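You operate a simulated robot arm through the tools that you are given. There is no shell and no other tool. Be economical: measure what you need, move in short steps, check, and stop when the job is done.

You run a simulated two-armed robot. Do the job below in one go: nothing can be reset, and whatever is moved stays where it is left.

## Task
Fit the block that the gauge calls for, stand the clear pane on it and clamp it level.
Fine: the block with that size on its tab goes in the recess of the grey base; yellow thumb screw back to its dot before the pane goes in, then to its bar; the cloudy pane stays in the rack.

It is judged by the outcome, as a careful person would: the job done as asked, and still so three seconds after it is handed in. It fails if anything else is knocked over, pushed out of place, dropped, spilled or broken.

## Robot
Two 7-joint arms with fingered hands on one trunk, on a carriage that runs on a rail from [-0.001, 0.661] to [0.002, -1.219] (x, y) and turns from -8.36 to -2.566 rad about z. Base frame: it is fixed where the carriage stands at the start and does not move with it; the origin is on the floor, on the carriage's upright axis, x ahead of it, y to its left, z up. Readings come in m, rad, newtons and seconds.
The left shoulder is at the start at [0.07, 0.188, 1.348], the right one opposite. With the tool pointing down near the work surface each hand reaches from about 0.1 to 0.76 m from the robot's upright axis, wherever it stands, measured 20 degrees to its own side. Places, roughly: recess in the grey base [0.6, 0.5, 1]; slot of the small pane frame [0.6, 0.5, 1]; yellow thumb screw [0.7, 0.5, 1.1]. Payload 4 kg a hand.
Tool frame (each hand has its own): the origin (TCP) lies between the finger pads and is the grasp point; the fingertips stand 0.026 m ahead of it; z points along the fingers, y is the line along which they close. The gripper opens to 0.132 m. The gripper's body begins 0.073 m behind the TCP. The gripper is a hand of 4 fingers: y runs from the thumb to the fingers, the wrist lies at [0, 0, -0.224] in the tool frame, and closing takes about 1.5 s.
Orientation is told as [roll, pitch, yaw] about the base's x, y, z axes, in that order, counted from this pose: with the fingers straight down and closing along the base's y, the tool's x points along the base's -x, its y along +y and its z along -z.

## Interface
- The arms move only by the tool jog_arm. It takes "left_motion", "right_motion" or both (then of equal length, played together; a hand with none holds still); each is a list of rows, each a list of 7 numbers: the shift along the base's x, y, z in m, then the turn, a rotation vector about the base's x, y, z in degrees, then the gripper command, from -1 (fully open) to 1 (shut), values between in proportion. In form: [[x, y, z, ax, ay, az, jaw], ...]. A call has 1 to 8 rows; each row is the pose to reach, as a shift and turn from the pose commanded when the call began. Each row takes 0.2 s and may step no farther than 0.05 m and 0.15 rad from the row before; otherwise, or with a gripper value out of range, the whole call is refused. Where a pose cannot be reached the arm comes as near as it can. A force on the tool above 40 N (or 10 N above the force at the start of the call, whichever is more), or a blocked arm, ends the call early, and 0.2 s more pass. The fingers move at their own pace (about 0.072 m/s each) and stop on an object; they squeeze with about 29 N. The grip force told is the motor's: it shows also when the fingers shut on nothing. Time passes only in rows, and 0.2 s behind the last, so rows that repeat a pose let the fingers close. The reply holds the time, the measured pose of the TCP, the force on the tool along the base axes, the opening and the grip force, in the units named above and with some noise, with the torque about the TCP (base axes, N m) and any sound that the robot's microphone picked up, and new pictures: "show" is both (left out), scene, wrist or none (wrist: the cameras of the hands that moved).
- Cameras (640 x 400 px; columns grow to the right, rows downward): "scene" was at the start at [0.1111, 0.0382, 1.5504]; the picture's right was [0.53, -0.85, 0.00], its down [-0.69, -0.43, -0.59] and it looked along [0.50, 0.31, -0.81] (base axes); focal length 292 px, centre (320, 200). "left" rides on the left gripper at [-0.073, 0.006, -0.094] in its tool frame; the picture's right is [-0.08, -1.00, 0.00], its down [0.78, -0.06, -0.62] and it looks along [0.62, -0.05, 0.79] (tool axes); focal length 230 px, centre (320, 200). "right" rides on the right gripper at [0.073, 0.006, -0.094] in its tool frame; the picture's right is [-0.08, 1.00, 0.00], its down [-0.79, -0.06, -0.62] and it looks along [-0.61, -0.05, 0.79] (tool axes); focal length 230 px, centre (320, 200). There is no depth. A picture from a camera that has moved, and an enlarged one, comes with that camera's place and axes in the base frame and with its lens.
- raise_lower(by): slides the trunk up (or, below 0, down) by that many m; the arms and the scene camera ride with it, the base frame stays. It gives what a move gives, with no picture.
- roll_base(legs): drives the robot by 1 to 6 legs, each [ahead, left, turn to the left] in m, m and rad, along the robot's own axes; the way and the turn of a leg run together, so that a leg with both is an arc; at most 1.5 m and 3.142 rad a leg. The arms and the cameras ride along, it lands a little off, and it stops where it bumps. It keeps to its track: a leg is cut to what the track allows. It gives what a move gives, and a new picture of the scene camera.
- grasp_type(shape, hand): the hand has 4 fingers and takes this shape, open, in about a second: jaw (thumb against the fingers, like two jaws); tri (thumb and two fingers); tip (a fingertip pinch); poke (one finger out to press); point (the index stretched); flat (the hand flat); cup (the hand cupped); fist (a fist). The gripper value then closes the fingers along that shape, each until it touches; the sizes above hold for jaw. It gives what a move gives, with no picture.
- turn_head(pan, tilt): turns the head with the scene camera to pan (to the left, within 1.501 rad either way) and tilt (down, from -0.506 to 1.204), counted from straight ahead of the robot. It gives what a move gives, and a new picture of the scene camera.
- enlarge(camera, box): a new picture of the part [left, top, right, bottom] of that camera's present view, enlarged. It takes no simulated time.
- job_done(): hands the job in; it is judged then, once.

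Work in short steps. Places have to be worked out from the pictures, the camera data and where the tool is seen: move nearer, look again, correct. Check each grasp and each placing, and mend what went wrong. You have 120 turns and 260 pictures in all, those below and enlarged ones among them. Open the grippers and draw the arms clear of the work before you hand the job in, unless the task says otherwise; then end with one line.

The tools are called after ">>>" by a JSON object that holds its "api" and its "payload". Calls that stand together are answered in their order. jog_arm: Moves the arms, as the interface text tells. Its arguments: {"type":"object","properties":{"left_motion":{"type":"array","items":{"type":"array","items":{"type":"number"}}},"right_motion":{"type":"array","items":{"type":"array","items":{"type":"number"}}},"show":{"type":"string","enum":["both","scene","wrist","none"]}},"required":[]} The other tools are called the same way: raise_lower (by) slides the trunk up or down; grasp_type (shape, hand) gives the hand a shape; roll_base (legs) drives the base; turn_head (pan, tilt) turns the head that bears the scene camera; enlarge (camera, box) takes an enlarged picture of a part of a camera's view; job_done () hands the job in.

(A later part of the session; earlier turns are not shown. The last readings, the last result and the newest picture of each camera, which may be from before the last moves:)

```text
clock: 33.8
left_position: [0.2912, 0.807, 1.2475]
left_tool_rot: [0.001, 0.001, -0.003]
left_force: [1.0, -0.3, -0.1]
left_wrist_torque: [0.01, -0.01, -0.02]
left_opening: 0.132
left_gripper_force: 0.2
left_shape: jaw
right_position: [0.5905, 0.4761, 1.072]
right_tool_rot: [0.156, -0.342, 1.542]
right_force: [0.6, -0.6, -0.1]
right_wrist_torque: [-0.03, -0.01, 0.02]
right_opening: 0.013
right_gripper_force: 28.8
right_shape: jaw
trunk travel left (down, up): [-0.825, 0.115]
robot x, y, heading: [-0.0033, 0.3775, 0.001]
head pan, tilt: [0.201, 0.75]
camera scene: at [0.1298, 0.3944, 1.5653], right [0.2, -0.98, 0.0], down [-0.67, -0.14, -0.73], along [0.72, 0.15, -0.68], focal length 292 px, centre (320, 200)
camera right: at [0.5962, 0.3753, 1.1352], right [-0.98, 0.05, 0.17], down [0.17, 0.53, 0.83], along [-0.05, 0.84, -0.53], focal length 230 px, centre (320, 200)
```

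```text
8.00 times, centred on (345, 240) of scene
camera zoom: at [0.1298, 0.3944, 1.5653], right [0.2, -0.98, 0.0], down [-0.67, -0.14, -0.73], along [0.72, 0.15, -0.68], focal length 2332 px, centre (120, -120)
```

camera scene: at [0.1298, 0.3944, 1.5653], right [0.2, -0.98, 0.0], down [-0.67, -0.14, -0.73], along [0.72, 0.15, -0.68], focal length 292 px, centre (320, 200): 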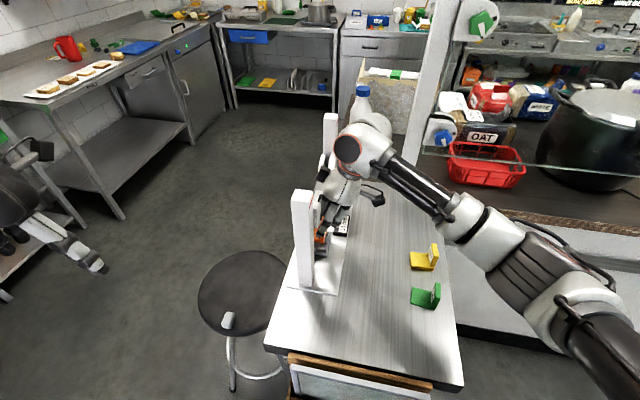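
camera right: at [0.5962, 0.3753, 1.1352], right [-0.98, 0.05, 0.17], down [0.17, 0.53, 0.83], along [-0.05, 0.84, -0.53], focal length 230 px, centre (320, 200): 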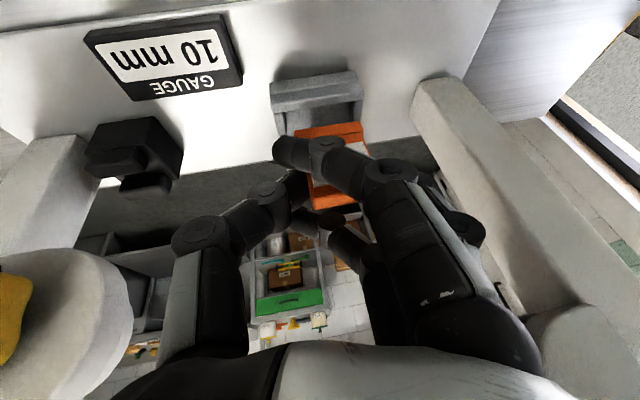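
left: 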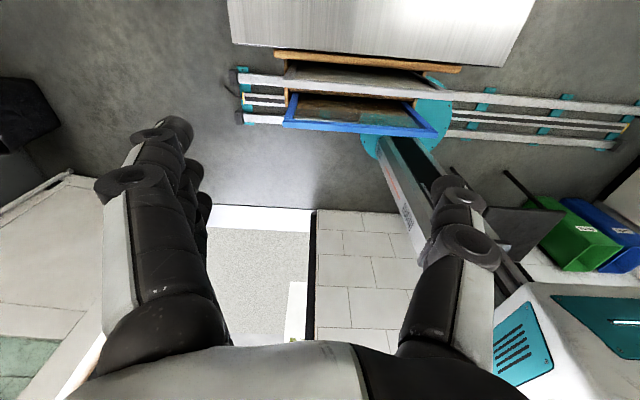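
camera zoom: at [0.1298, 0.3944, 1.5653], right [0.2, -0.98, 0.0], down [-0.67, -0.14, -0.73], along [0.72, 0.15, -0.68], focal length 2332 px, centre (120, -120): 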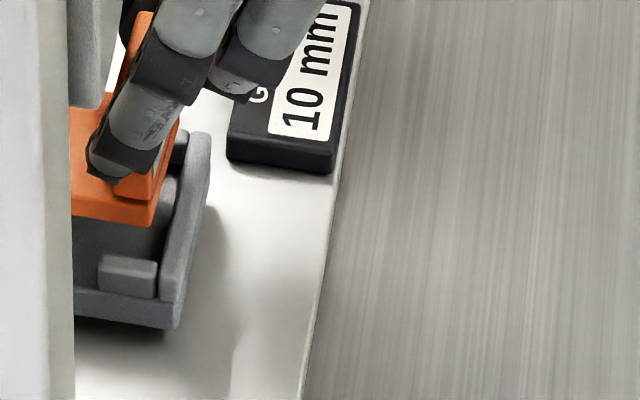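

The block's (-x,-y) corner is ≈(.558,.4715) vs target (.559,.472), edges parallel: well aligned. I lower slowly into the recess.

>>> {"api": "jog_arm", "payload": {"right_motion": [[0.001, 0, -0.01, 0, 0, 0, 1], [0.001, 0, -0.018, 0, 0, 0, 1], [0.001, 0, -0.023, 0, 0, 0, 1], [0.001, 0, -0.027, 0, 0, 0, 1]], "show": "none"}}

>>> {"api": "enlarge", "payload": {"camera": "right", "box": [260, 60, 380, 160]}}

>>> {"api": "enlarge", "payload": {"camera": "scene", "box": [325, 215, 365, 265]}}

```text
clock: 34.8
left_position: [0.2921, 0.8068, 1.2479]
left_tool_rot: [0.0, 0.001, -0.003]
left_force: [0.8, 0.1, 0.4]
left_wrist_torque: [0.02, -0.03, 0.02]
left_opening: 0.1319
left_gripper_force: 0.0
left_shape: jaw
right_position: [0.5926, 0.477, 1.0451]
right_tool_rot: [0.154, -0.344, 1.543]
right_force: [1.6, -0.6, 4.7]
right_wrist_torque: [0.05, 0.11, -0.01]
right_opening: 0.0133
right_gripper_force: 29.7
right_shape: jaw
trunk travel left (down, up): [-0.825, 0.115]
robot x, y, heading: [0.0025, 0.381, 0.001]
head pan, tilt: [0.201, 0.75]
```

```text
4.00 times, centred on (320, 110) of right
camera zoom: at [0.5975, 0.3751, 1.1088], right [-0.98, 0.05, 0.17], down [0.17, 0.53, 0.83], along [-0.05, 0.84, -0.53], focal length 920 px, centre (320, 560)
```

zoom: 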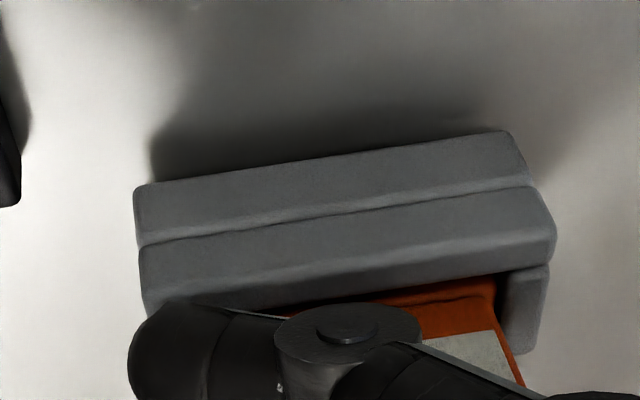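

```text
8.00 times, centred on (345, 240) of scene
camera zoom: at [0.1291, 0.3944, 1.5655], right [0.2, -0.98, 0.0], down [-0.67, -0.14, -0.73], along [0.72, 0.15, -0.68], focal length 2332 px, centre (120, -120)
```

zoom: 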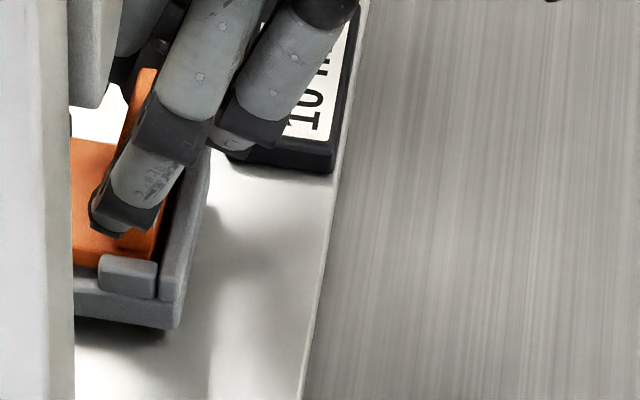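

Block is inside the walls and touching something (Fz 4.7 N). I press a few mm lower to seat it.

>>> {"api": "jog_arm", "payload": {"right_motion": [[0, 0, -0.002, 0, 0, 0, 1], [0, 0, -0.004, 0, 0, 0, 1], [0, 0, -0.006, 0, 0, 0, 1]], "show": "none"}}

>>> {"api": "enlarge", "payload": {"camera": "scene", "box": [325, 215, 365, 265]}}

```text
clock: 35.5
left_position: [0.2904, 0.8076, 1.248]
left_tool_rot: [0.002, -0.001, -0.001]
left_force: [-0.5, -1.1, 0.3]
left_wrist_torque: [0.01, -0.02, -0.01]
left_opening: 0.1316
left_gripper_force: 0.0
left_shape: jaw
right_position: [0.5923, 0.477, 1.0414]
right_tool_rot: [0.152, -0.346, 1.542]
right_force: [13.0, 1.2, 26.7]
right_wrist_torque: [0.14, 0.12, 0.02]
right_opening: 0.0152
right_gripper_force: 29.3
right_shape: jaw
trunk travel left (down, up): [-0.825, 0.115]
robot x, y, heading: [-0.0002, 0.3763, 0.002]
head pan, tilt: [0.201, 0.75]
```

```text
8.00 times, centred on (345, 240) of scene
camera zoom: at [0.1286, 0.3943, 1.5657], right [0.2, -0.98, 0.0], down [-0.67, -0.14, -0.73], along [0.72, 0.15, -0.68], focal length 2332 px, centre (120, -120)
```

zoom: 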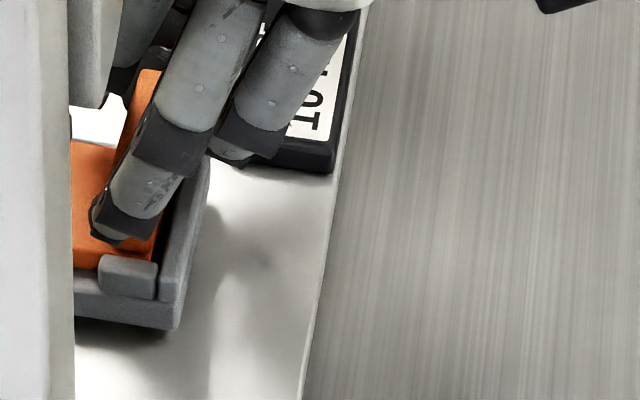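

Firm bottom contact. I ease off and open the fingers gently, then withdraw along the lean.

>>> {"api": "jog_arm", "payload": {"right_motion": [[0, 0, 0.004, 0, 0, 0, 1], [0, 0, 0.005, 0, 0, 0, 0.4], [0, 0, 0.006, 0, 0, 0, 0.1], [0, 0, 0.006, 0, 0, 0, -0.1], [0, 0, 0.006, 0, 0, 0, -0.1]], "show": "none"}}

>>> {"api": "enlarge", "payload": {"camera": "right", "box": [220, 60, 420, 260]}}

>>> {"api": "enlarge", "payload": {"camera": "scene", "box": [325, 215, 365, 265]}}

```text
clock: 36.8
left_position: [0.2914, 0.807, 1.2472]
left_tool_rot: [0.003, -0.001, -0.002]
left_force: [-0.2, 0.5, 0.7]
left_wrist_torque: [0.0, 0.0, -0.02]
left_opening: 0.1319
left_gripper_force: 0.1
left_shape: jaw
right_position: [0.5905, 0.4756, 1.0451]
right_tool_rot: [0.154, -0.343, 1.544]
right_force: [-0.3, -0.7, 0.6]
right_wrist_torque: [0.01, -0.01, 0.03]
right_opening: 0.072
right_gripper_force: 0.0
right_shape: jaw
trunk travel left (down, up): [-0.825, 0.115]
robot x, y, heading: [0.0036, 0.3809, 0.005]
head pan, tilt: [0.201, 0.75]
```

```text
2.00 times, centred on (320, 160) of right
camera zoom: at [0.5968, 0.375, 1.1079], right [-0.98, 0.05, 0.17], down [0.17, 0.53, 0.83], along [-0.05, 0.84, -0.53], focal length 460 px, centre (320, 280)
```

zoom: 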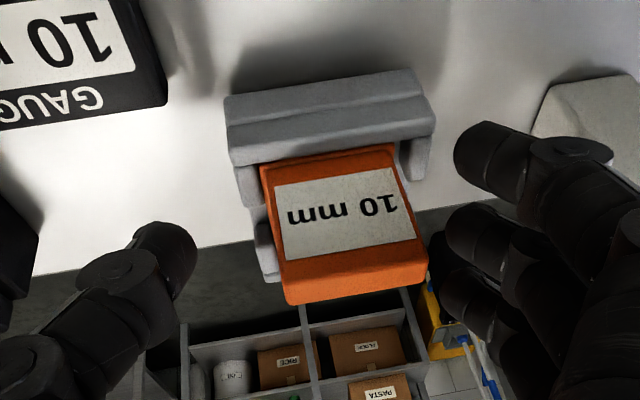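

```text
8.00 times, centred on (345, 240) of scene
camera zoom: at [0.1287, 0.3945, 1.5654], right [0.2, -0.98, 0.0], down [-0.67, -0.14, -0.73], along [0.72, 0.15, -0.68], focal length 2332 px, centre (120, -120)
```

zoom: 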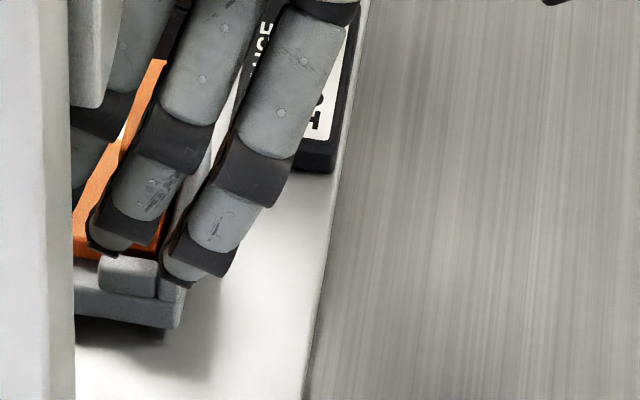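

Released with the block in the recess. I withdraw up and toward -y and take a look at the fit.

>>> {"api": "jog_arm", "payload": {"right_motion": [[0, -0.01, 0.04, 0, 0, 0, -0.1], [0, -0.03, 0.085, 0, 0, 0, -0.1], [0, -0.07, 0.11, 0, 0, 0, -0.1], [0, -0.11, 0.13, 0, 0, 0, -0.1]]}}

>>> {"api": "enlarge", "payload": {"camera": "right", "box": [240, 100, 400, 250]}}

```text
clock: 37.8
left_position: [0.2905, 0.8056, 1.248]
left_tool_rot: [0.002, -0.002, -0.001]
left_force: [0.0, -0.1, -0.3]
left_wrist_torque: [-0.04, -0.06, -0.01]
left_opening: 0.1316
left_gripper_force: 0.0
left_shape: jaw
right_position: [0.5908, 0.3632, 1.1759]
right_tool_rot: [0.157, -0.343, 1.543]
right_force: [0.1, -0.2, 0.0]
right_wrist_torque: [0.01, 0.01, 0.03]
right_opening: 0.0723
right_gripper_force: 0.1
right_shape: jaw
trunk travel left (down, up): [-0.825, 0.115]
robot x, y, heading: [-0.0003, 0.3832, -0.001]
head pan, tilt: [0.201, 0.75]
camera scene: at [0.1289, 0.3924, 1.5654], right [0.2, -0.98, 0.0], down [-0.67, -0.13, -0.73], along [0.72, 0.15, -0.68], focal length 292 px, centre (320, 200)
camera right: at [0.5967, 0.2625, 1.2385], right [-0.98, 0.05, 0.17], down [0.17, 0.53, 0.83], along [-0.05, 0.85, -0.53], focal length 230 px, centre (320, 200)
```

scene: 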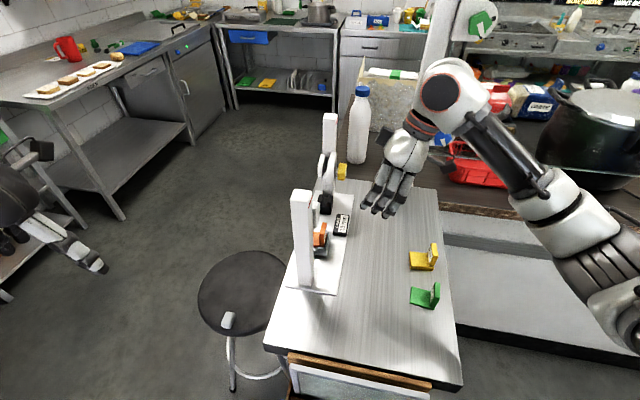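
right: 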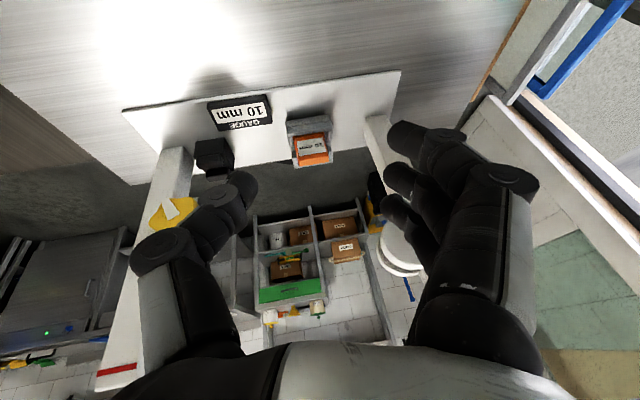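

```text
2.67 times, centred on (320, 175) of right
camera zoom: at [0.5967, 0.2625, 1.2385], right [-0.98, 0.05, 0.17], down [0.17, 0.53, 0.83], along [-0.05, 0.85, -0.53], focal length 614 px, centre (320, 267)
```

zoom: 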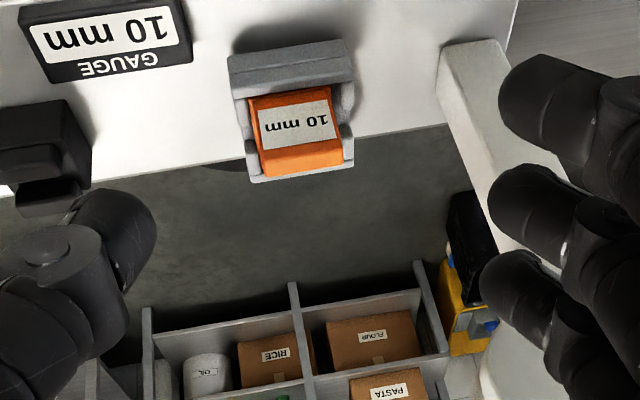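

The 10 mm block sits in the recess. Now I study the yellow screw, the discs and posts.

>>> {"api": "enlarge", "payload": {"camera": "right", "box": [130, 160, 250, 270]}}

>>> {"api": "enlarge", "payload": {"camera": "scene", "box": [285, 100, 365, 280]}}

>>> {"api": "enlarge", "payload": {"camera": "scene", "box": [305, 200, 345, 260]}}

```text
3.64 times, centred on (190, 215) of right
camera zoom: at [0.5967, 0.2625, 1.2385], right [-0.98, 0.05, 0.17], down [0.17, 0.53, 0.83], along [-0.05, 0.85, -0.53], focal length 837 px, centre (793, 146)
```

zoom: 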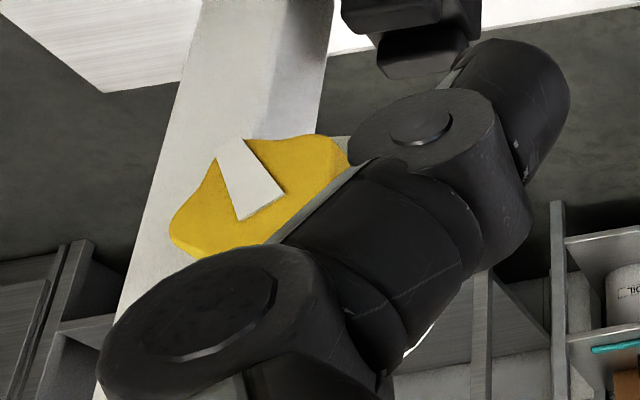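

```text
2.22 times, centred on (325, 190) of scene
camera zoom: at [0.1289, 0.3924, 1.5654], right [0.2, -0.98, 0.0], down [-0.67, -0.13, -0.73], along [0.72, 0.15, -0.68], focal length 648 px, centre (309, 222)
```

zoom: 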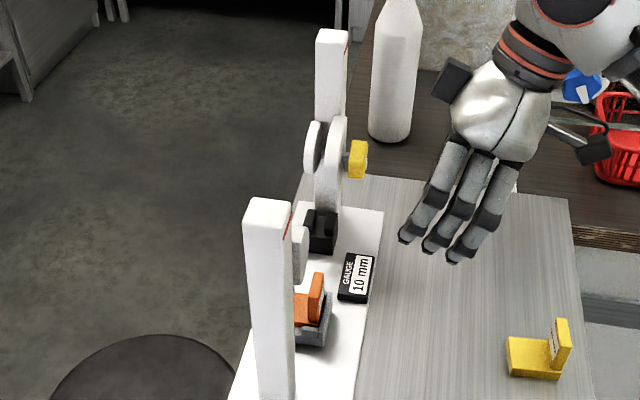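

```text
6.67 times, centred on (325, 230) of scene
camera zoom: at [0.1289, 0.3924, 1.5654], right [0.2, -0.98, 0.0], down [-0.67, -0.13, -0.73], along [0.72, 0.15, -0.68], focal length 1943 px, centre (287, 0)
```

zoom: 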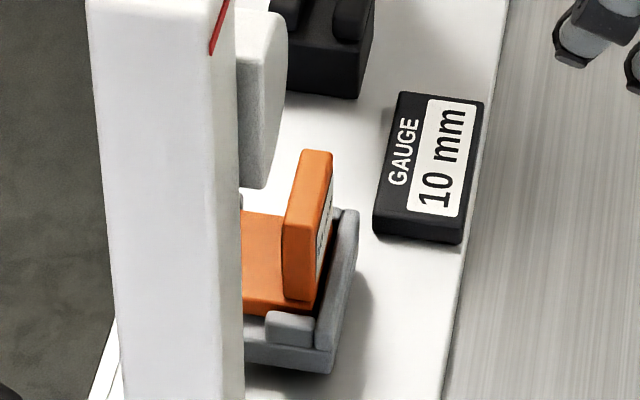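

The knob has a pointer; I need a frontal view for its dot and bar. I move the right hand to face it from -y, tilting it up toward horizontal.

>>> {"api": "jog_arm", "payload": {"right_motion": [[0.03, -0.03, 0.0, 6, 0, 0, -0.5], [0.06, -0.06, -0.01, 12, 0, 0, -0.5], [0.09, -0.09, -0.02, 18, 0, 0, -0.5], [0.12, -0.11, -0.03, 25, 0, 0, -0.5]]}}

>>> {"api": "enlarge", "payload": {"camera": "right", "box": [220, 100, 420, 250]}}

```text
clock: 38.8
left_position: [0.2931, 0.8072, 1.2467]
left_tool_rot: [0.002, 0.002, -0.002]
left_force: [0.5, 0.6, 0.1]
left_wrist_torque: [-0.03, -0.01, 0.0]
left_opening: 0.1317
left_gripper_force: 0.1
left_shape: jaw
right_position: [0.7128, 0.2552, 1.1433]
right_tool_rot: [0.173, -0.78, 1.533]
right_force: [0.1, -0.2, -0.2]
right_wrist_torque: [0.04, 0.01, -0.02]
right_opening: 0.0987
right_gripper_force: 0.0
right_shape: jaw
trunk travel left (down, up): [-0.825, 0.115]
robot x, y, heading: [-0.003, 0.3821, 0.002]
head pan, tilt: [0.201, 0.75]
camera scene: at [0.1312, 0.3941, 1.5652], right [0.2, -0.98, 0.0], down [-0.67, -0.14, -0.73], along [0.72, 0.15, -0.68], focal length 292 px, centre (320, 200)
camera right: at [0.7189, 0.1369, 1.1587], right [-0.98, -0.03, 0.18], down [0.17, 0.13, 0.98], along [-0.05, 0.99, -0.12], focal length 230 px, centre (320, 200)
```

scene: 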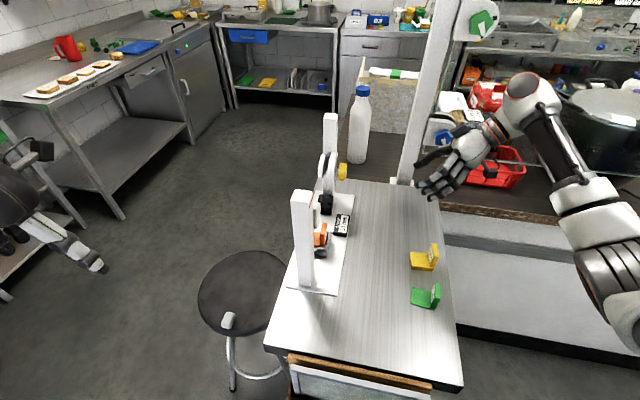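
right: 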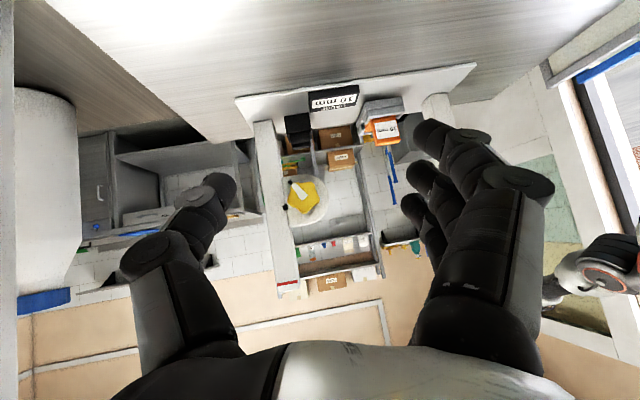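

```text
2.67 times, centred on (320, 175) of right
camera zoom: at [0.7189, 0.1369, 1.1587], right [-0.98, -0.03, 0.18], down [0.17, 0.13, 0.98], along [-0.05, 0.99, -0.12], focal length 614 px, centre (320, 267)
```

zoom: 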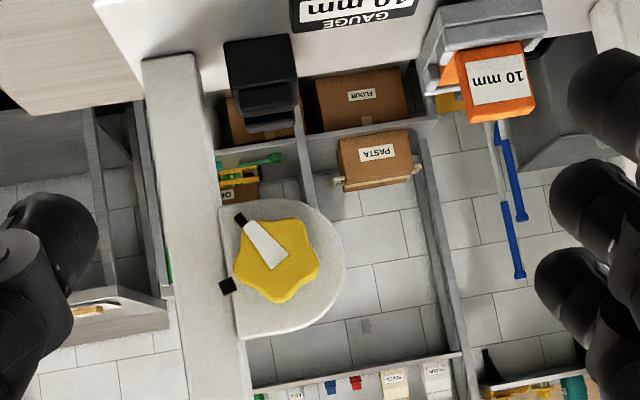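

>>> {"api": "enlarge", "payload": {"camera": "right", "box": [275, 165, 335, 235]}}

```text
5.71 times, centred on (305, 200) of right
camera zoom: at [0.7189, 0.1369, 1.1587], right [-0.98, -0.03, 0.18], down [0.17, 0.13, 0.98], along [-0.05, 0.99, -0.12], focal length 1315 px, centre (406, 200)
```

zoom: 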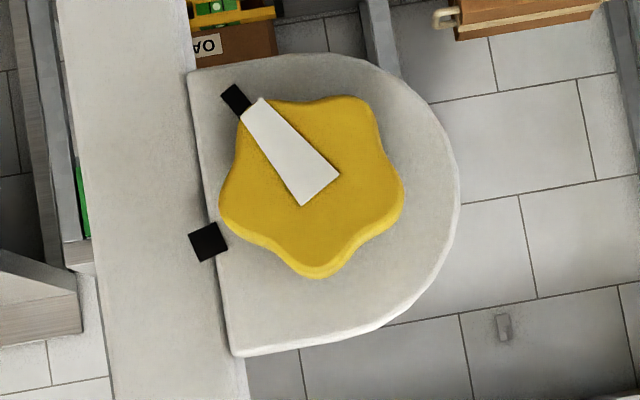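

Pointer is now at the bar (elongated mark); the square dot is ~78° away (a −78° turn about +y). Knob centre ≈(.725,.457,1.110), diameter ≈45 mm. I bring the right hand to horizontal, pointing +y.

>>> {"api": "jog_arm", "payload": {"right_motion": [[0, 0, 0, 8, 0, 0, -0.5], [0, 0, 0, 16, 0, 0, -0.5], [0, 0, -0.01, 24, 0, 0, -0.5], [0, 0, -0.02, 32, 0, 0, -0.5], [0, 0, -0.03, 40, 0, 0, -0.5], [0, 0, -0.033, 45, 0, 0, -0.5]]}}

>>> {"api": "enlarge", "payload": {"camera": "scene", "box": [300, 100, 460, 240]}}

```text
clock: 40.1
left_position: [0.2911, 0.809, 1.2477]
left_tool_rot: [0.0, 0.0, -0.001]
left_force: [-0.9, 0.4, -0.7]
left_wrist_torque: [0.05, 0.0, 0.01]
left_opening: 0.1319
left_gripper_force: 0.1
left_shape: jaw
right_position: [0.6917, 0.2562, 1.0927]
right_tool_rot: [1.545, -1.539, 0.169]
right_force: [0.1, -1.0, 0.0]
right_wrist_torque: [-0.01, -0.02, 0.0]
right_opening: 0.0987
right_gripper_force: 0.0
right_shape: jaw
right hand out of reach, approached as far as the arm can: row 6
trunk travel left (down, up): [-0.825, 0.115]
robot x, y, heading: [0.002, 0.3753, 0.001]
head pan, tilt: [0.201, 0.75]
camera scene: at [0.1292, 0.3951, 1.5654], right [0.2, -0.98, 0.0], down [-0.67, -0.14, -0.73], along [0.72, 0.15, -0.68], focal length 292 px, centre (320, 200)
camera right: at [0.6965, 0.1622, 1.0188], right [-0.98, -0.14, 0.11], down [0.17, -0.6, 0.78], along [-0.05, 0.79, 0.61], focal length 230 px, centre (320, 200)
```

scene: 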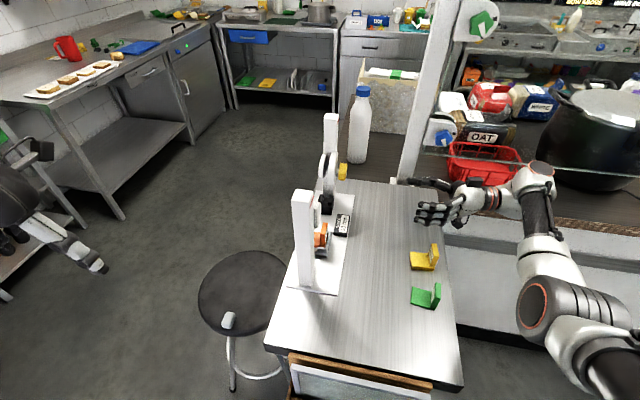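
right: 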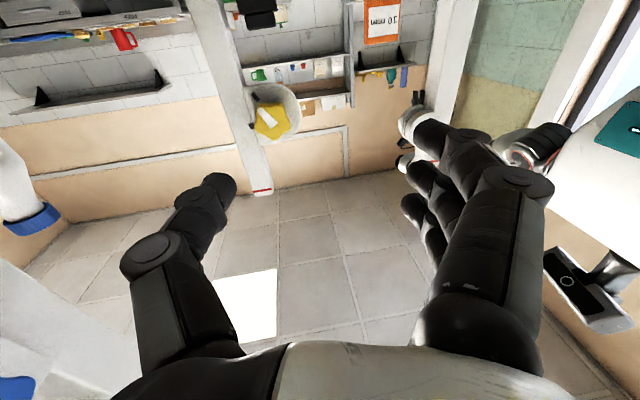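

```text
2.86 times, centred on (380, 170) of scene
camera zoom: at [0.1292, 0.3951, 1.5654], right [0.2, -0.98, 0.0], down [-0.67, -0.14, -0.73], along [0.72, 0.15, -0.68], focal length 833 px, centre (149, 286)
```

zoom: 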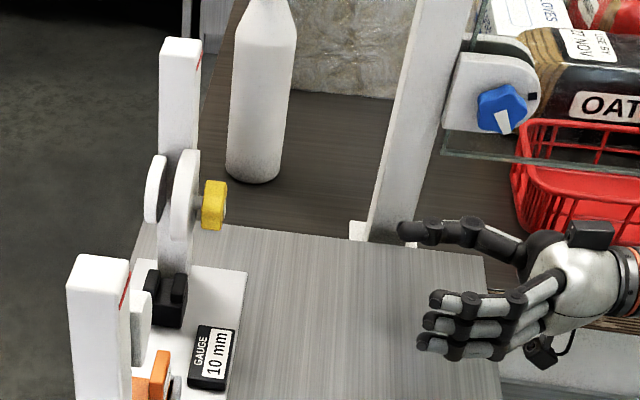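

At the edge of reach. I pull the hand back a bit in x, roll the base to the right, and then approach the knob.

>>> {"api": "jog_arm", "payload": {"right_motion": [[-0.04, 0.02, 0.02, 0, 0, 0, -0.5], [-0.08, 0.05, 0.04, 0, 0, 0, -0.5], [-0.08, 0.09, 0.04, 0, 0, 0, -0.5]], "show": "none"}}

>>> {"api": "roll_base", "payload": {"legs": [[0, -0.15, 0]]}}

```text
refused: row 2 steps farther than a row can; nothing moved
```

```text
clock: 41.5
left_position: [0.2914, 0.6613, 1.2461]
left_tool_rot: [-0.001, 0.001, 0.001]
left_force: [0.4, 0.2, -1.1]
left_wrist_torque: [-0.02, 0.0, 0.03]
left_opening: 0.1317
left_gripper_force: 0.0
left_shape: jaw
right_position: [0.6918, 0.1112, 1.0924]
right_tool_rot: [1.438, -1.537, 0.28]
right_force: [0.3, -0.4, 0.1]
right_wrist_torque: [0.0, 0.0, 0.03]
right_opening: 0.0989
right_gripper_force: 0.0
right_shape: jaw
trunk travel left (down, up): [-0.825, 0.115]
robot x, y, heading: [-0.001, 0.2309, 0.0]
head pan, tilt: [0.201, 0.75]
camera scene: at [0.1297, 0.2492, 1.5652], right [0.2, -0.98, 0.0], down [-0.67, -0.14, -0.73], along [0.72, 0.15, -0.68], focal length 292 px, centre (320, 200)
```

scene: 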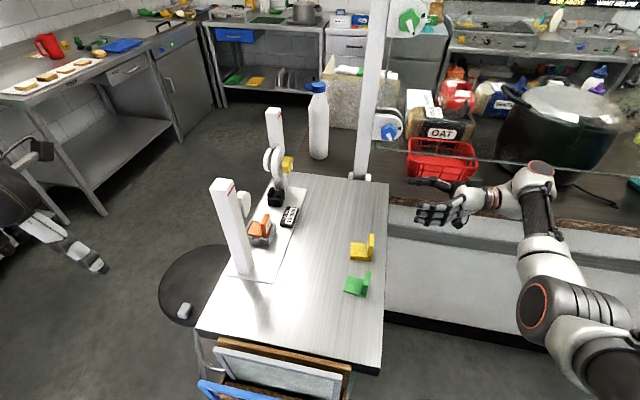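

Clear. Now I approach in front of the knob and pre-roll the hand +39° about y.

>>> {"api": "jog_arm", "payload": {"right_motion": [[0.005, 0.045, 0.01, 0, 8, 0, -0.5], [0.01, 0.09, 0.015, 0, 16, 0, -0.5], [0.02, 0.135, 0.018, 0, 24, 0, -0.5], [0.028, 0.18, 0.018, 0, 32, 0, -0.5], [0.033, 0.22, 0.018, 0, 39, 0, -0.5]]}}

>>> {"api": "enlarge", "payload": {"camera": "right", "box": [200, 0, 440, 200]}}

>>> {"api": "enlarge", "payload": {"camera": "scene", "box": [240, 90, 400, 220]}}

```text
clock: 42.7
left_position: [0.2902, 0.6596, 1.2462]
left_tool_rot: [-0.002, 0.0, -0.001]
left_force: [0.2, 0.3, -0.4]
left_wrist_torque: [-0.01, 0.01, 0.01]
left_opening: 0.1319
left_gripper_force: 0.1
left_shape: jaw
right_position: [0.7018, 0.3253, 1.1182]
right_tool_rot: [1.705, -0.859, 0.012]
right_force: [0.0, 1.2, -0.4]
right_wrist_torque: [-0.01, -0.04, 0.02]
right_opening: 0.0985
right_gripper_force: 0.1
right_shape: jaw
right hand out of reach, approached as far as the arm can: row 4, 5
trunk travel left (down, up): [-0.825, 0.115]
robot x, y, heading: [0.0003, 0.2281, 0.002]
head pan, tilt: [0.201, 0.75]
camera scene: at [0.1293, 0.2479, 1.5653], right [0.2, -0.98, 0.0], down [-0.67, -0.14, -0.73], along [0.72, 0.15, -0.68], focal length 292 px, centre (320, 200)
camera right: at [0.6601, 0.2314, 1.0593], right [-0.69, -0.14, 0.71], down [0.63, -0.6, 0.5], along [0.35, 0.79, 0.5], focal length 230 px, centre (320, 200)
```

scene: 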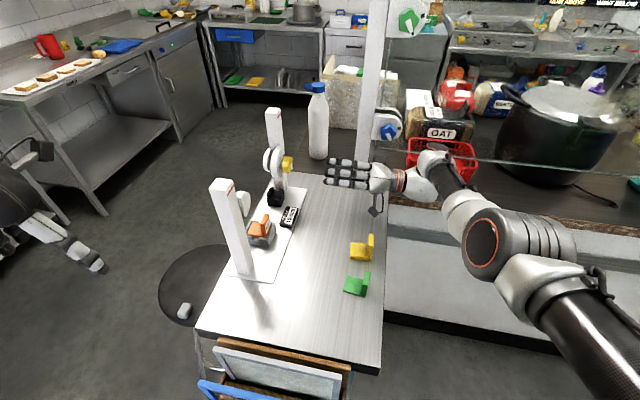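
right: 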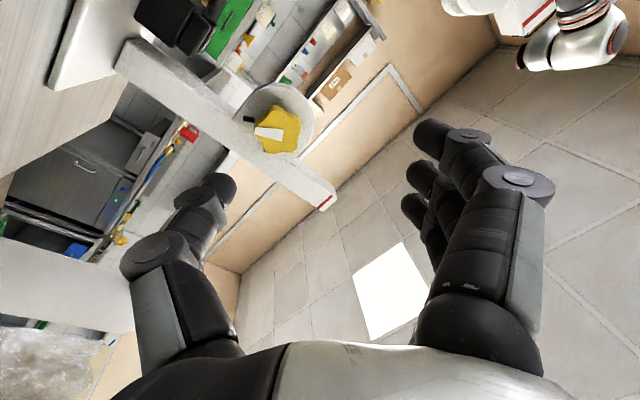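

```text
2.00 times, centred on (320, 100) of right
camera zoom: at [0.6601, 0.2314, 1.0593], right [-0.69, -0.14, 0.71], down [0.63, -0.6, 0.5], along [0.35, 0.79, 0.5], focal length 460 px, centre (320, 400)
```

zoom: 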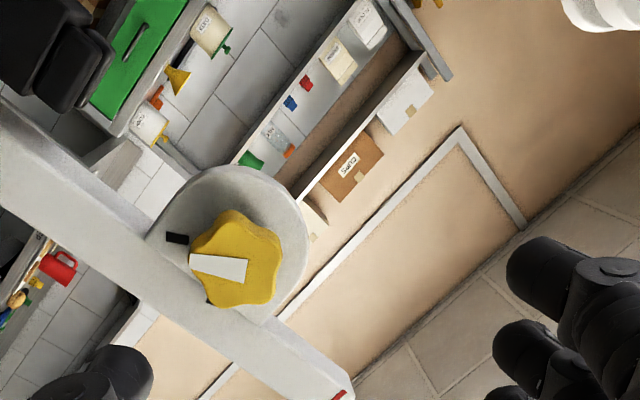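

```text
3.08 times, centred on (320, 155) of scene
camera zoom: at [0.1293, 0.2479, 1.5653], right [0.2, -0.98, 0.0], down [-0.67, -0.14, -0.73], along [0.72, 0.15, -0.68], focal length 897 px, centre (320, 338)
```

zoom: 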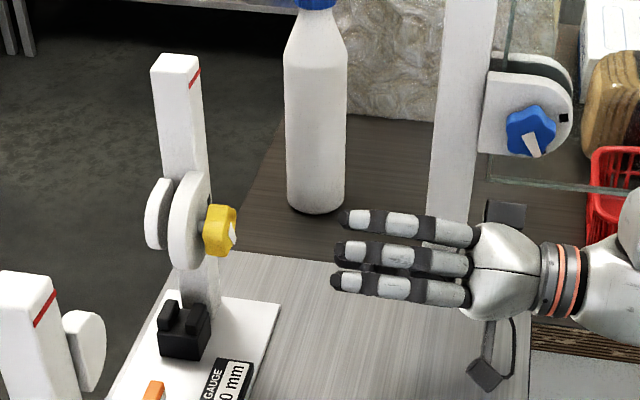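

The arm is short of reach in x here; turning the base left will bring the right shoulder forward. First I retract the right hand to a safe place.

>>> {"api": "jog_arm", "payload": {"right_motion": [[-0.02, -0.045, 0.0, 0, 0, 0, -0.5], [-0.04, -0.09, 0.01, 0, 0, 0, -0.5], [-0.07, -0.125, 0.02, 0, 0, 0, -0.5], [-0.1, -0.16, 0.03, 0, 0, 0, -0.5], [-0.13, -0.195, 0.04, 0, 0, 0, -0.5], [-0.16, -0.23, 0.05, 0, 0, 0, -0.5], [-0.19, -0.265, 0.06, 0, 0, 0, -0.5], [-0.22, -0.3, 0.07, 0, 0, 0, -0.5]], "show": "scene"}}

```text
refused: row 2 steps farther than a row can; nothing moved
```

>>> {"api": "jog_arm", "payload": {"right_motion": [[-0.02, -0.04, 0.0, 0, 0, 0, -0.5], [-0.04, -0.08, 0.01, 0, 0, 0, -0.5], [-0.07, -0.115, 0.02, 0, 0, 0, -0.5], [-0.1, -0.15, 0.03, 0, 0, 0, -0.5], [-0.13, -0.185, 0.04, 0, 0, 0, -0.5], [-0.16, -0.22, 0.05, 0, 0, 0, -0.5], [-0.19, -0.255, 0.06, 0, 0, 0, -0.5], [-0.22, -0.29, 0.07, 0, 0, 0, -0.5]], "show": "scene"}}

```text
clock: 44.5
left_position: [0.2906, 0.6586, 1.2473]
left_tool_rot: [0.002, 0.002, 0.002]
left_force: [0.1, -0.9, 0.2]
left_wrist_torque: [0.04, -0.01, -0.01]
left_opening: 0.132
left_gripper_force: 0.1
left_shape: jaw
right_position: [0.7038, 0.2697, 1.1141]
right_tool_rot: [1.705, -0.863, 0.007]
right_force: [-0.2, -0.3, -0.2]
right_wrist_torque: [0.01, -0.01, -0.03]
right_opening: 0.0985
right_gripper_force: 0.1
right_shape: jaw
right hand out of reach, approached as far as the arm can: row 1, 2, 3, 4, 5, 6, 7, 8
trunk travel left (down, up): [-0.825, 0.115]
robot x, y, heading: [0.0001, 0.2278, 0.001]
head pan, tilt: [0.201, 0.75]
camera scene: at [0.1301, 0.2441, 1.5653], right [0.2, -0.98, 0.0], down [-0.67, -0.14, -0.73], along [0.72, 0.15, -0.68], focal length 292 px, centre (320, 200)
```

scene: 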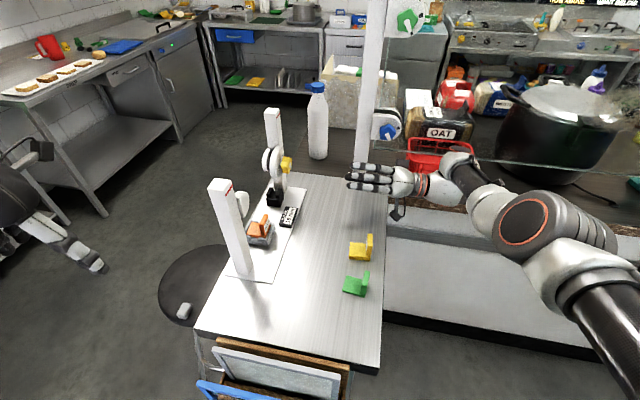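

The wrist is at a limit with that roll. I command back to the present pose and unroll.

>>> {"api": "jog_arm", "payload": {"right_motion": [[0.03, 0.035, -0.01, 0, 0, 0, -0.5], [0.06, 0.07, -0.02, 0, 0, 0, -0.5], [0.09, 0.105, -0.03, 0, -8, 0, -0.5], [0.12, 0.14, -0.035, 0, -16, 0, -0.5], [0.14, 0.165, -0.045, 0, -24, 0, -0.5], [0.14, 0.165, -0.045, 0, -32, 0, -0.5], [0.14, 0.165, -0.045, 0, -40, 0, -0.5]], "show": "scene"}}

```text
clock: 46.2
left_position: [0.2915, 0.6492, 1.25]
left_tool_rot: [0.006, -0.001, -0.006]
left_force: [-0.4, 0.4, 0.1]
left_wrist_torque: [-0.03, 0.0, 0.01]
left_opening: 0.1318
left_gripper_force: 0.0
left_shape: jaw
right_position: [0.6578, 0.4149, 1.1022]
right_tool_rot: [1.359, -1.504, 0.323]
right_force: [-4.5, -37.5, 5.9]
right_wrist_torque: [0.21, -0.4, -2.21]
right_opening: 0.0983
right_gripper_force: 0.0
right_shape: jaw
right hand out of reach, approached as far as the arm can: row 1, 2, 3, 4, 5, 6, 7
trunk travel left (down, up): [-0.825, 0.115]
robot x, y, heading: [-0.0001, 0.2314, -0.006]
head pan, tilt: [0.201, 0.75]
stopped in row 7 (right hand): the force on the tool passed its limit at 347 N (the readings are from after the stop); the commanded pose is now the measured one
camera scene: at [0.127, 0.2355, 1.5659], right [0.19, -0.98, -0.01], down [-0.67, -0.13, -0.73], along [0.72, 0.14, -0.68], focal length 292 px, centre (320, 200)
```

scene: 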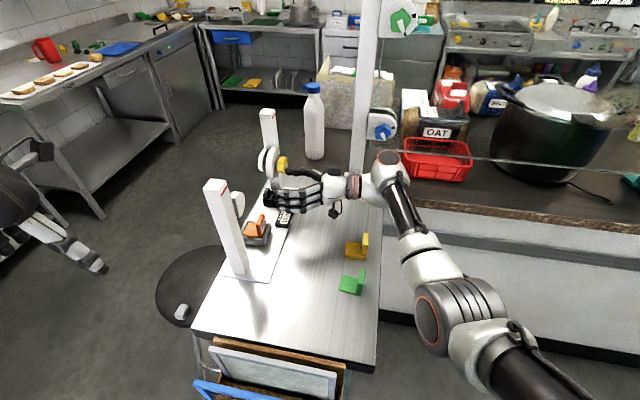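

The hand ran into the fixture. I back straight off at once and inspect.

>>> {"api": "jog_arm", "payload": {"right_motion": [[0, -0.03, 0, 0, 0, 0, -0.5], [0, -0.07, 0, 0, 0, 0, -0.5], [0, -0.11, 0.0, 0, 0, 0, -0.5]]}}

>>> {"api": "enlarge", "payload": {"camera": "scene", "box": [200, 90, 320, 290]}}

>>> {"api": "enlarge", "payload": {"camera": "right", "box": [200, 0, 440, 180]}}

```text
clock: 47.0
left_position: [0.2941, 0.6569, 1.2469]
left_tool_rot: [0.002, 0.002, -0.006]
left_force: [0.0, -0.5, 0.4]
left_wrist_torque: [0.01, 0.0, -0.02]
left_opening: 0.1318
left_gripper_force: 0.1
left_shape: jaw
right_position: [0.6557, 0.3168, 1.1013]
right_tool_rot: [1.325, -1.502, 0.365]
right_force: [1.2, -0.4, 0.0]
right_wrist_torque: [0.0, -0.02, -0.02]
right_opening: 0.0993
right_gripper_force: 0.0
right_shape: jaw
trunk travel left (down, up): [-0.825, 0.115]
robot x, y, heading: [0.002, 0.2291, -0.006]
head pan, tilt: [0.201, 0.75]
camera scene: at [0.1302, 0.2438, 1.5653], right [0.2, -0.98, 0.0], down [-0.67, -0.13, -0.73], along [0.72, 0.14, -0.68], focal length 292 px, centre (320, 200)
camera right: at [0.6571, 0.2203, 1.0304], right [-0.98, -0.12, 0.15], down [0.19, -0.59, 0.79], along [-0.01, 0.8, 0.6], focal length 230 px, centre (320, 200)
```

scene: 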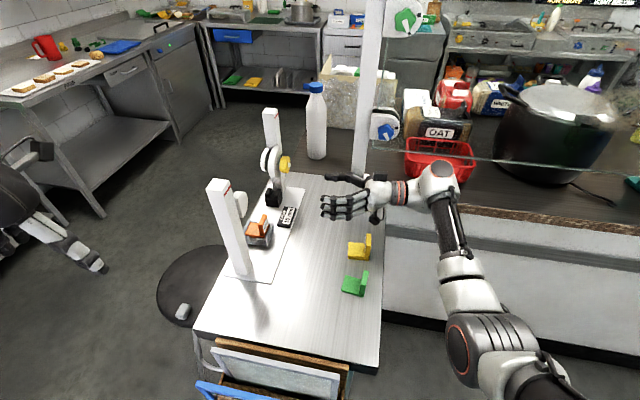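
right: 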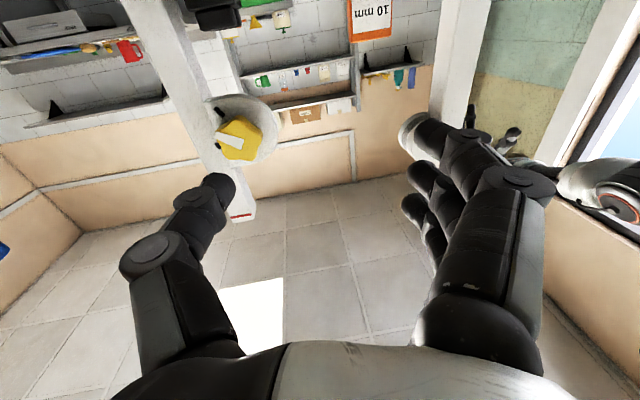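

```text
2.00 times, centred on (260, 190) of scene
camera zoom: at [0.1302, 0.2438, 1.5653], right [0.2, -0.98, 0.0], down [-0.67, -0.13, -0.73], along [0.72, 0.14, -0.68], focal length 583 px, centre (440, 220)
```

zoom: 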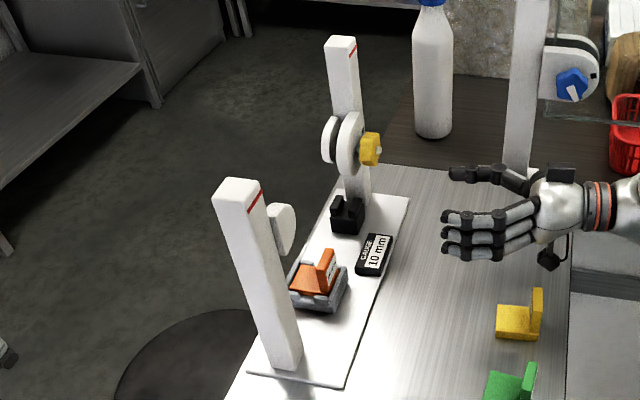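

```text
2.22 times, centred on (320, 90) of right
camera zoom: at [0.6571, 0.2203, 1.0304], right [-0.98, -0.12, 0.15], down [0.19, -0.59, 0.79], along [-0.01, 0.8, 0.6], focal length 511 px, centre (320, 444)
```

zoom: 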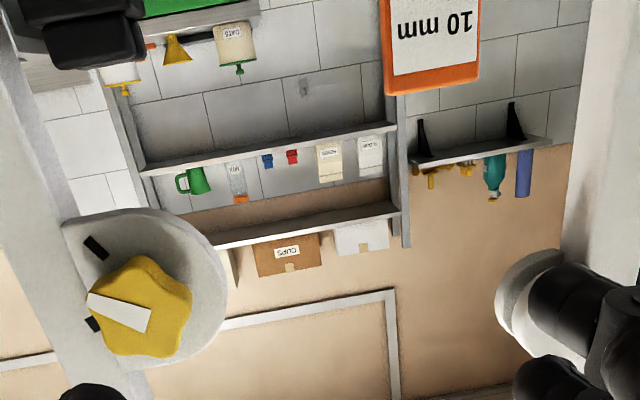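

Nothing has toppled; the knob has even been turned toward the dot. I zoom to check block seating and knob angle.

>>> {"api": "enlarge", "payload": {"camera": "scene", "box": [235, 190, 305, 260]}}

>>> {"api": "enlarge", "payload": {"camera": "right", "box": [190, 80, 290, 180]}}

```text
5.71 times, centred on (270, 225) of scene
camera zoom: at [0.1302, 0.2438, 1.5653], right [0.2, -0.98, 0.0], down [-0.67, -0.13, -0.73], along [0.72, 0.14, -0.68], focal length 1666 px, centre (606, 57)
```

zoom: 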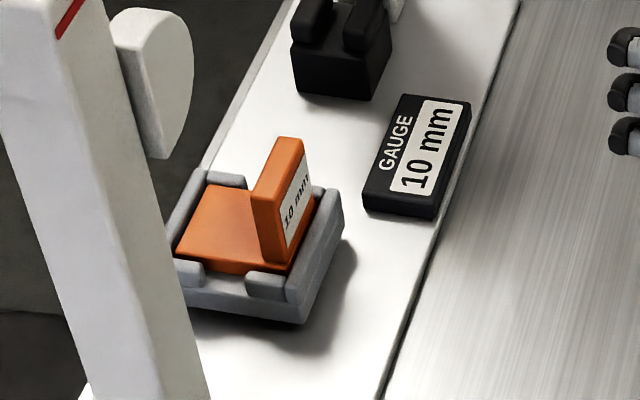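

```text
4.00 times, centred on (240, 130) of right
camera zoom: at [0.6571, 0.2203, 1.0304], right [-0.98, -0.12, 0.15], down [0.19, -0.59, 0.79], along [-0.01, 0.8, 0.6], focal length 920 px, centre (640, 480)
```

zoom: 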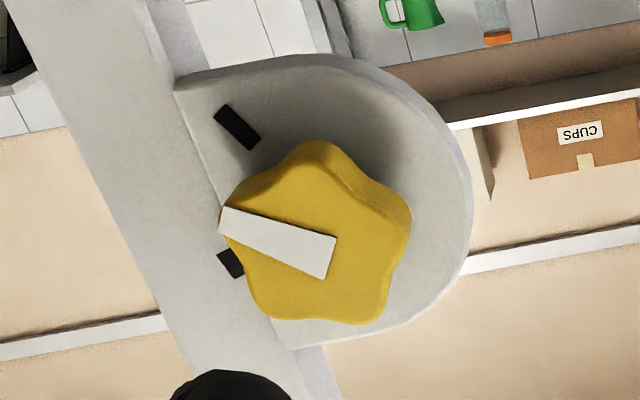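

The block is well seated. The bump turned the pointer from −62° (bar) to about −32°; the dot is at about +13°, so ~45° remain. I retract the right hand carefully before turning the base.

>>> {"api": "jog_arm", "payload": {"right_motion": [[-0.02, -0.04, 0.0, 0, 0, 0, -0.5], [-0.04, -0.08, 0.01, 0, 0, 0, -0.5], [-0.06, -0.12, 0.02, 0, 0, 0, -0.5], [-0.08, -0.16, 0.03, 0, 0, 0, -0.5], [-0.11, -0.195, 0.04, 0, 0, 0, -0.5], [-0.14, -0.23, 0.05, 0, 0, 0, -0.5], [-0.17, -0.265, 0.06, 0, 0, 0, -0.5]], "show": "none"}}

```text
clock: 48.6
left_position: [0.2911, 0.6559, 1.2475]
left_tool_rot: [0.001, 0.0, -0.005]
left_force: [0.0, -0.1, -0.5]
left_wrist_torque: [-0.02, -0.01, -0.01]
left_opening: 0.132
left_gripper_force: 0.1
left_shape: jaw
right_position: [0.4841, 0.051, 1.1614]
right_tool_rot: [1.334, -1.5, 0.358]
right_force: [-0.3, -0.5, 0.1]
right_wrist_torque: [0.02, 0.0, -0.05]
right_opening: 0.099
right_gripper_force: 0.2
right_shape: jaw
trunk travel left (down, up): [-0.825, 0.115]
robot x, y, heading: [-0.0025, 0.2299, -0.008]
head pan, tilt: [0.201, 0.75]
```

>>> {"api": "roll_base", "payload": {"legs": [[0, 0, 0.5]]}}

```text
clock: 50.4
left_position: [0.0571, 0.7448, 1.247]
left_tool_rot: [-0.001, 0.0, 0.488]
left_force: [0.0, 0.1, -0.5]
left_wrist_torque: [0.0, -0.01, 0.0]
left_opening: 0.1317
left_gripper_force: 0.0
left_shape: jaw
right_position: [0.5127, 0.302, 1.1609]
right_tool_rot: [1.322, -1.498, 0.86]
right_force: [0.4, 0.2, 0.3]
right_wrist_torque: [0.0, -0.02, 0.0]
right_opening: 0.0992
right_gripper_force: 0.0
right_shape: jaw
trunk travel left (down, up): [-0.825, 0.115]
robot x, y, heading: [0.0009, 0.2276, 0.486]
head pan, tilt: [0.201, 0.75]
camera scene: at [0.1071, 0.3044, 1.5653], right [0.64, -0.77, 0.0], down [-0.53, -0.43, -0.73], along [0.56, 0.46, -0.68], focal length 292 px, centre (320, 200)
```

scene: 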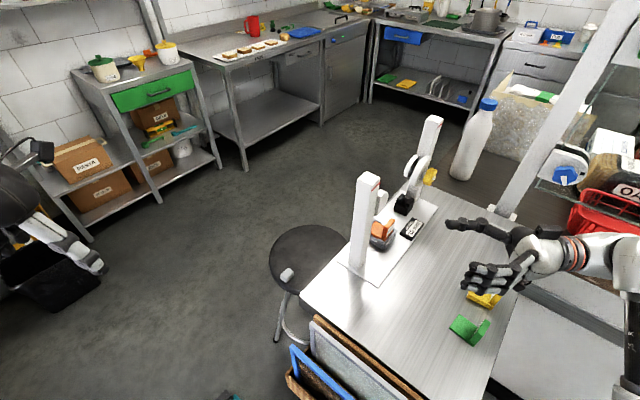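

Now the shoulder is forward. I turn the hand −35° about z so it points along +y and move in front of the knob at a distance.

>>> {"api": "jog_arm", "payload": {"right_motion": [[0.035, -0.01, 0, 0, 0, -7, -0.5], [0.07, -0.02, -0.01, 0, 0, -14, -0.5], [0.105, -0.02, -0.02, 0, 0, -21, -0.5], [0.14, -0.02, -0.03, 0, 0, -28, -0.5], [0.175, -0.02, -0.04, 0, 0, -35, -0.5], [0.205, -0.02, -0.048, 0, 0, -35, -0.5]]}}

```text
clock: 51.8
left_position: [0.0582, 0.7465, 1.247]
left_tool_rot: [-0.001, 0.001, 0.487]
left_force: [-0.1, -0.3, -0.8]
left_wrist_torque: [-0.04, 0.02, 0.01]
left_opening: 0.1318
left_gripper_force: 0.1
left_shape: jaw
right_position: [0.7185, 0.2822, 1.1112]
right_tool_rot: [1.321, -1.5, 0.25]
right_force: [0.4, 0.5, -0.1]
right_wrist_torque: [0.03, 0.02, 0.04]
right_opening: 0.0989
right_gripper_force: 0.1
right_shape: jaw
trunk travel left (down, up): [-0.825, 0.115]
robot x, y, heading: [-0.0013, 0.2328, 0.489]
head pan, tilt: [0.201, 0.75]
camera scene: at [0.1084, 0.3053, 1.5651], right [0.64, -0.77, 0.0], down [-0.53, -0.43, -0.73], along [0.56, 0.46, -0.68], focal length 292 px, centre (320, 200)
camera right: at [0.7077, 0.1872, 1.0407], right [-0.99, 0.0, 0.15], down [0.11, -0.6, 0.79], along [0.09, 0.8, 0.6], focal length 230 px, centre (320, 200)
```

scene: 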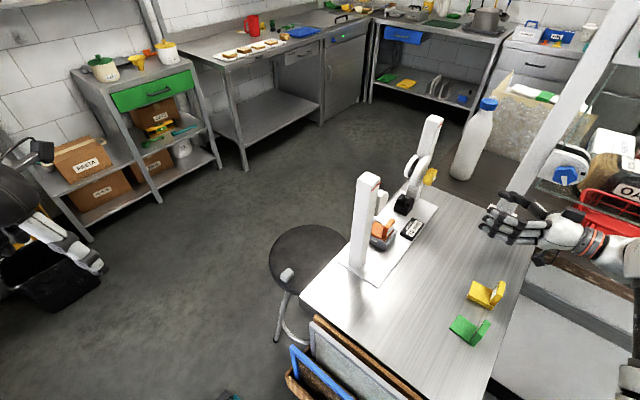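
right: 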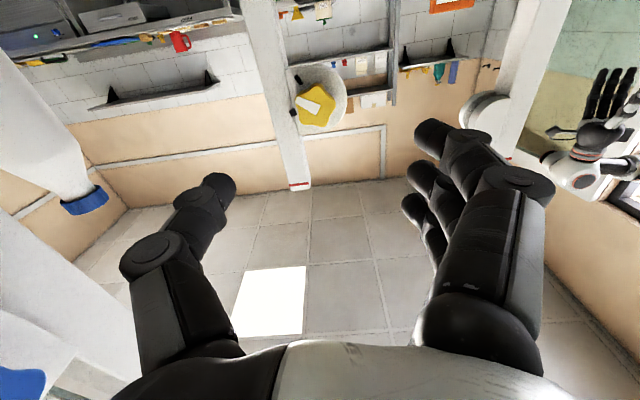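

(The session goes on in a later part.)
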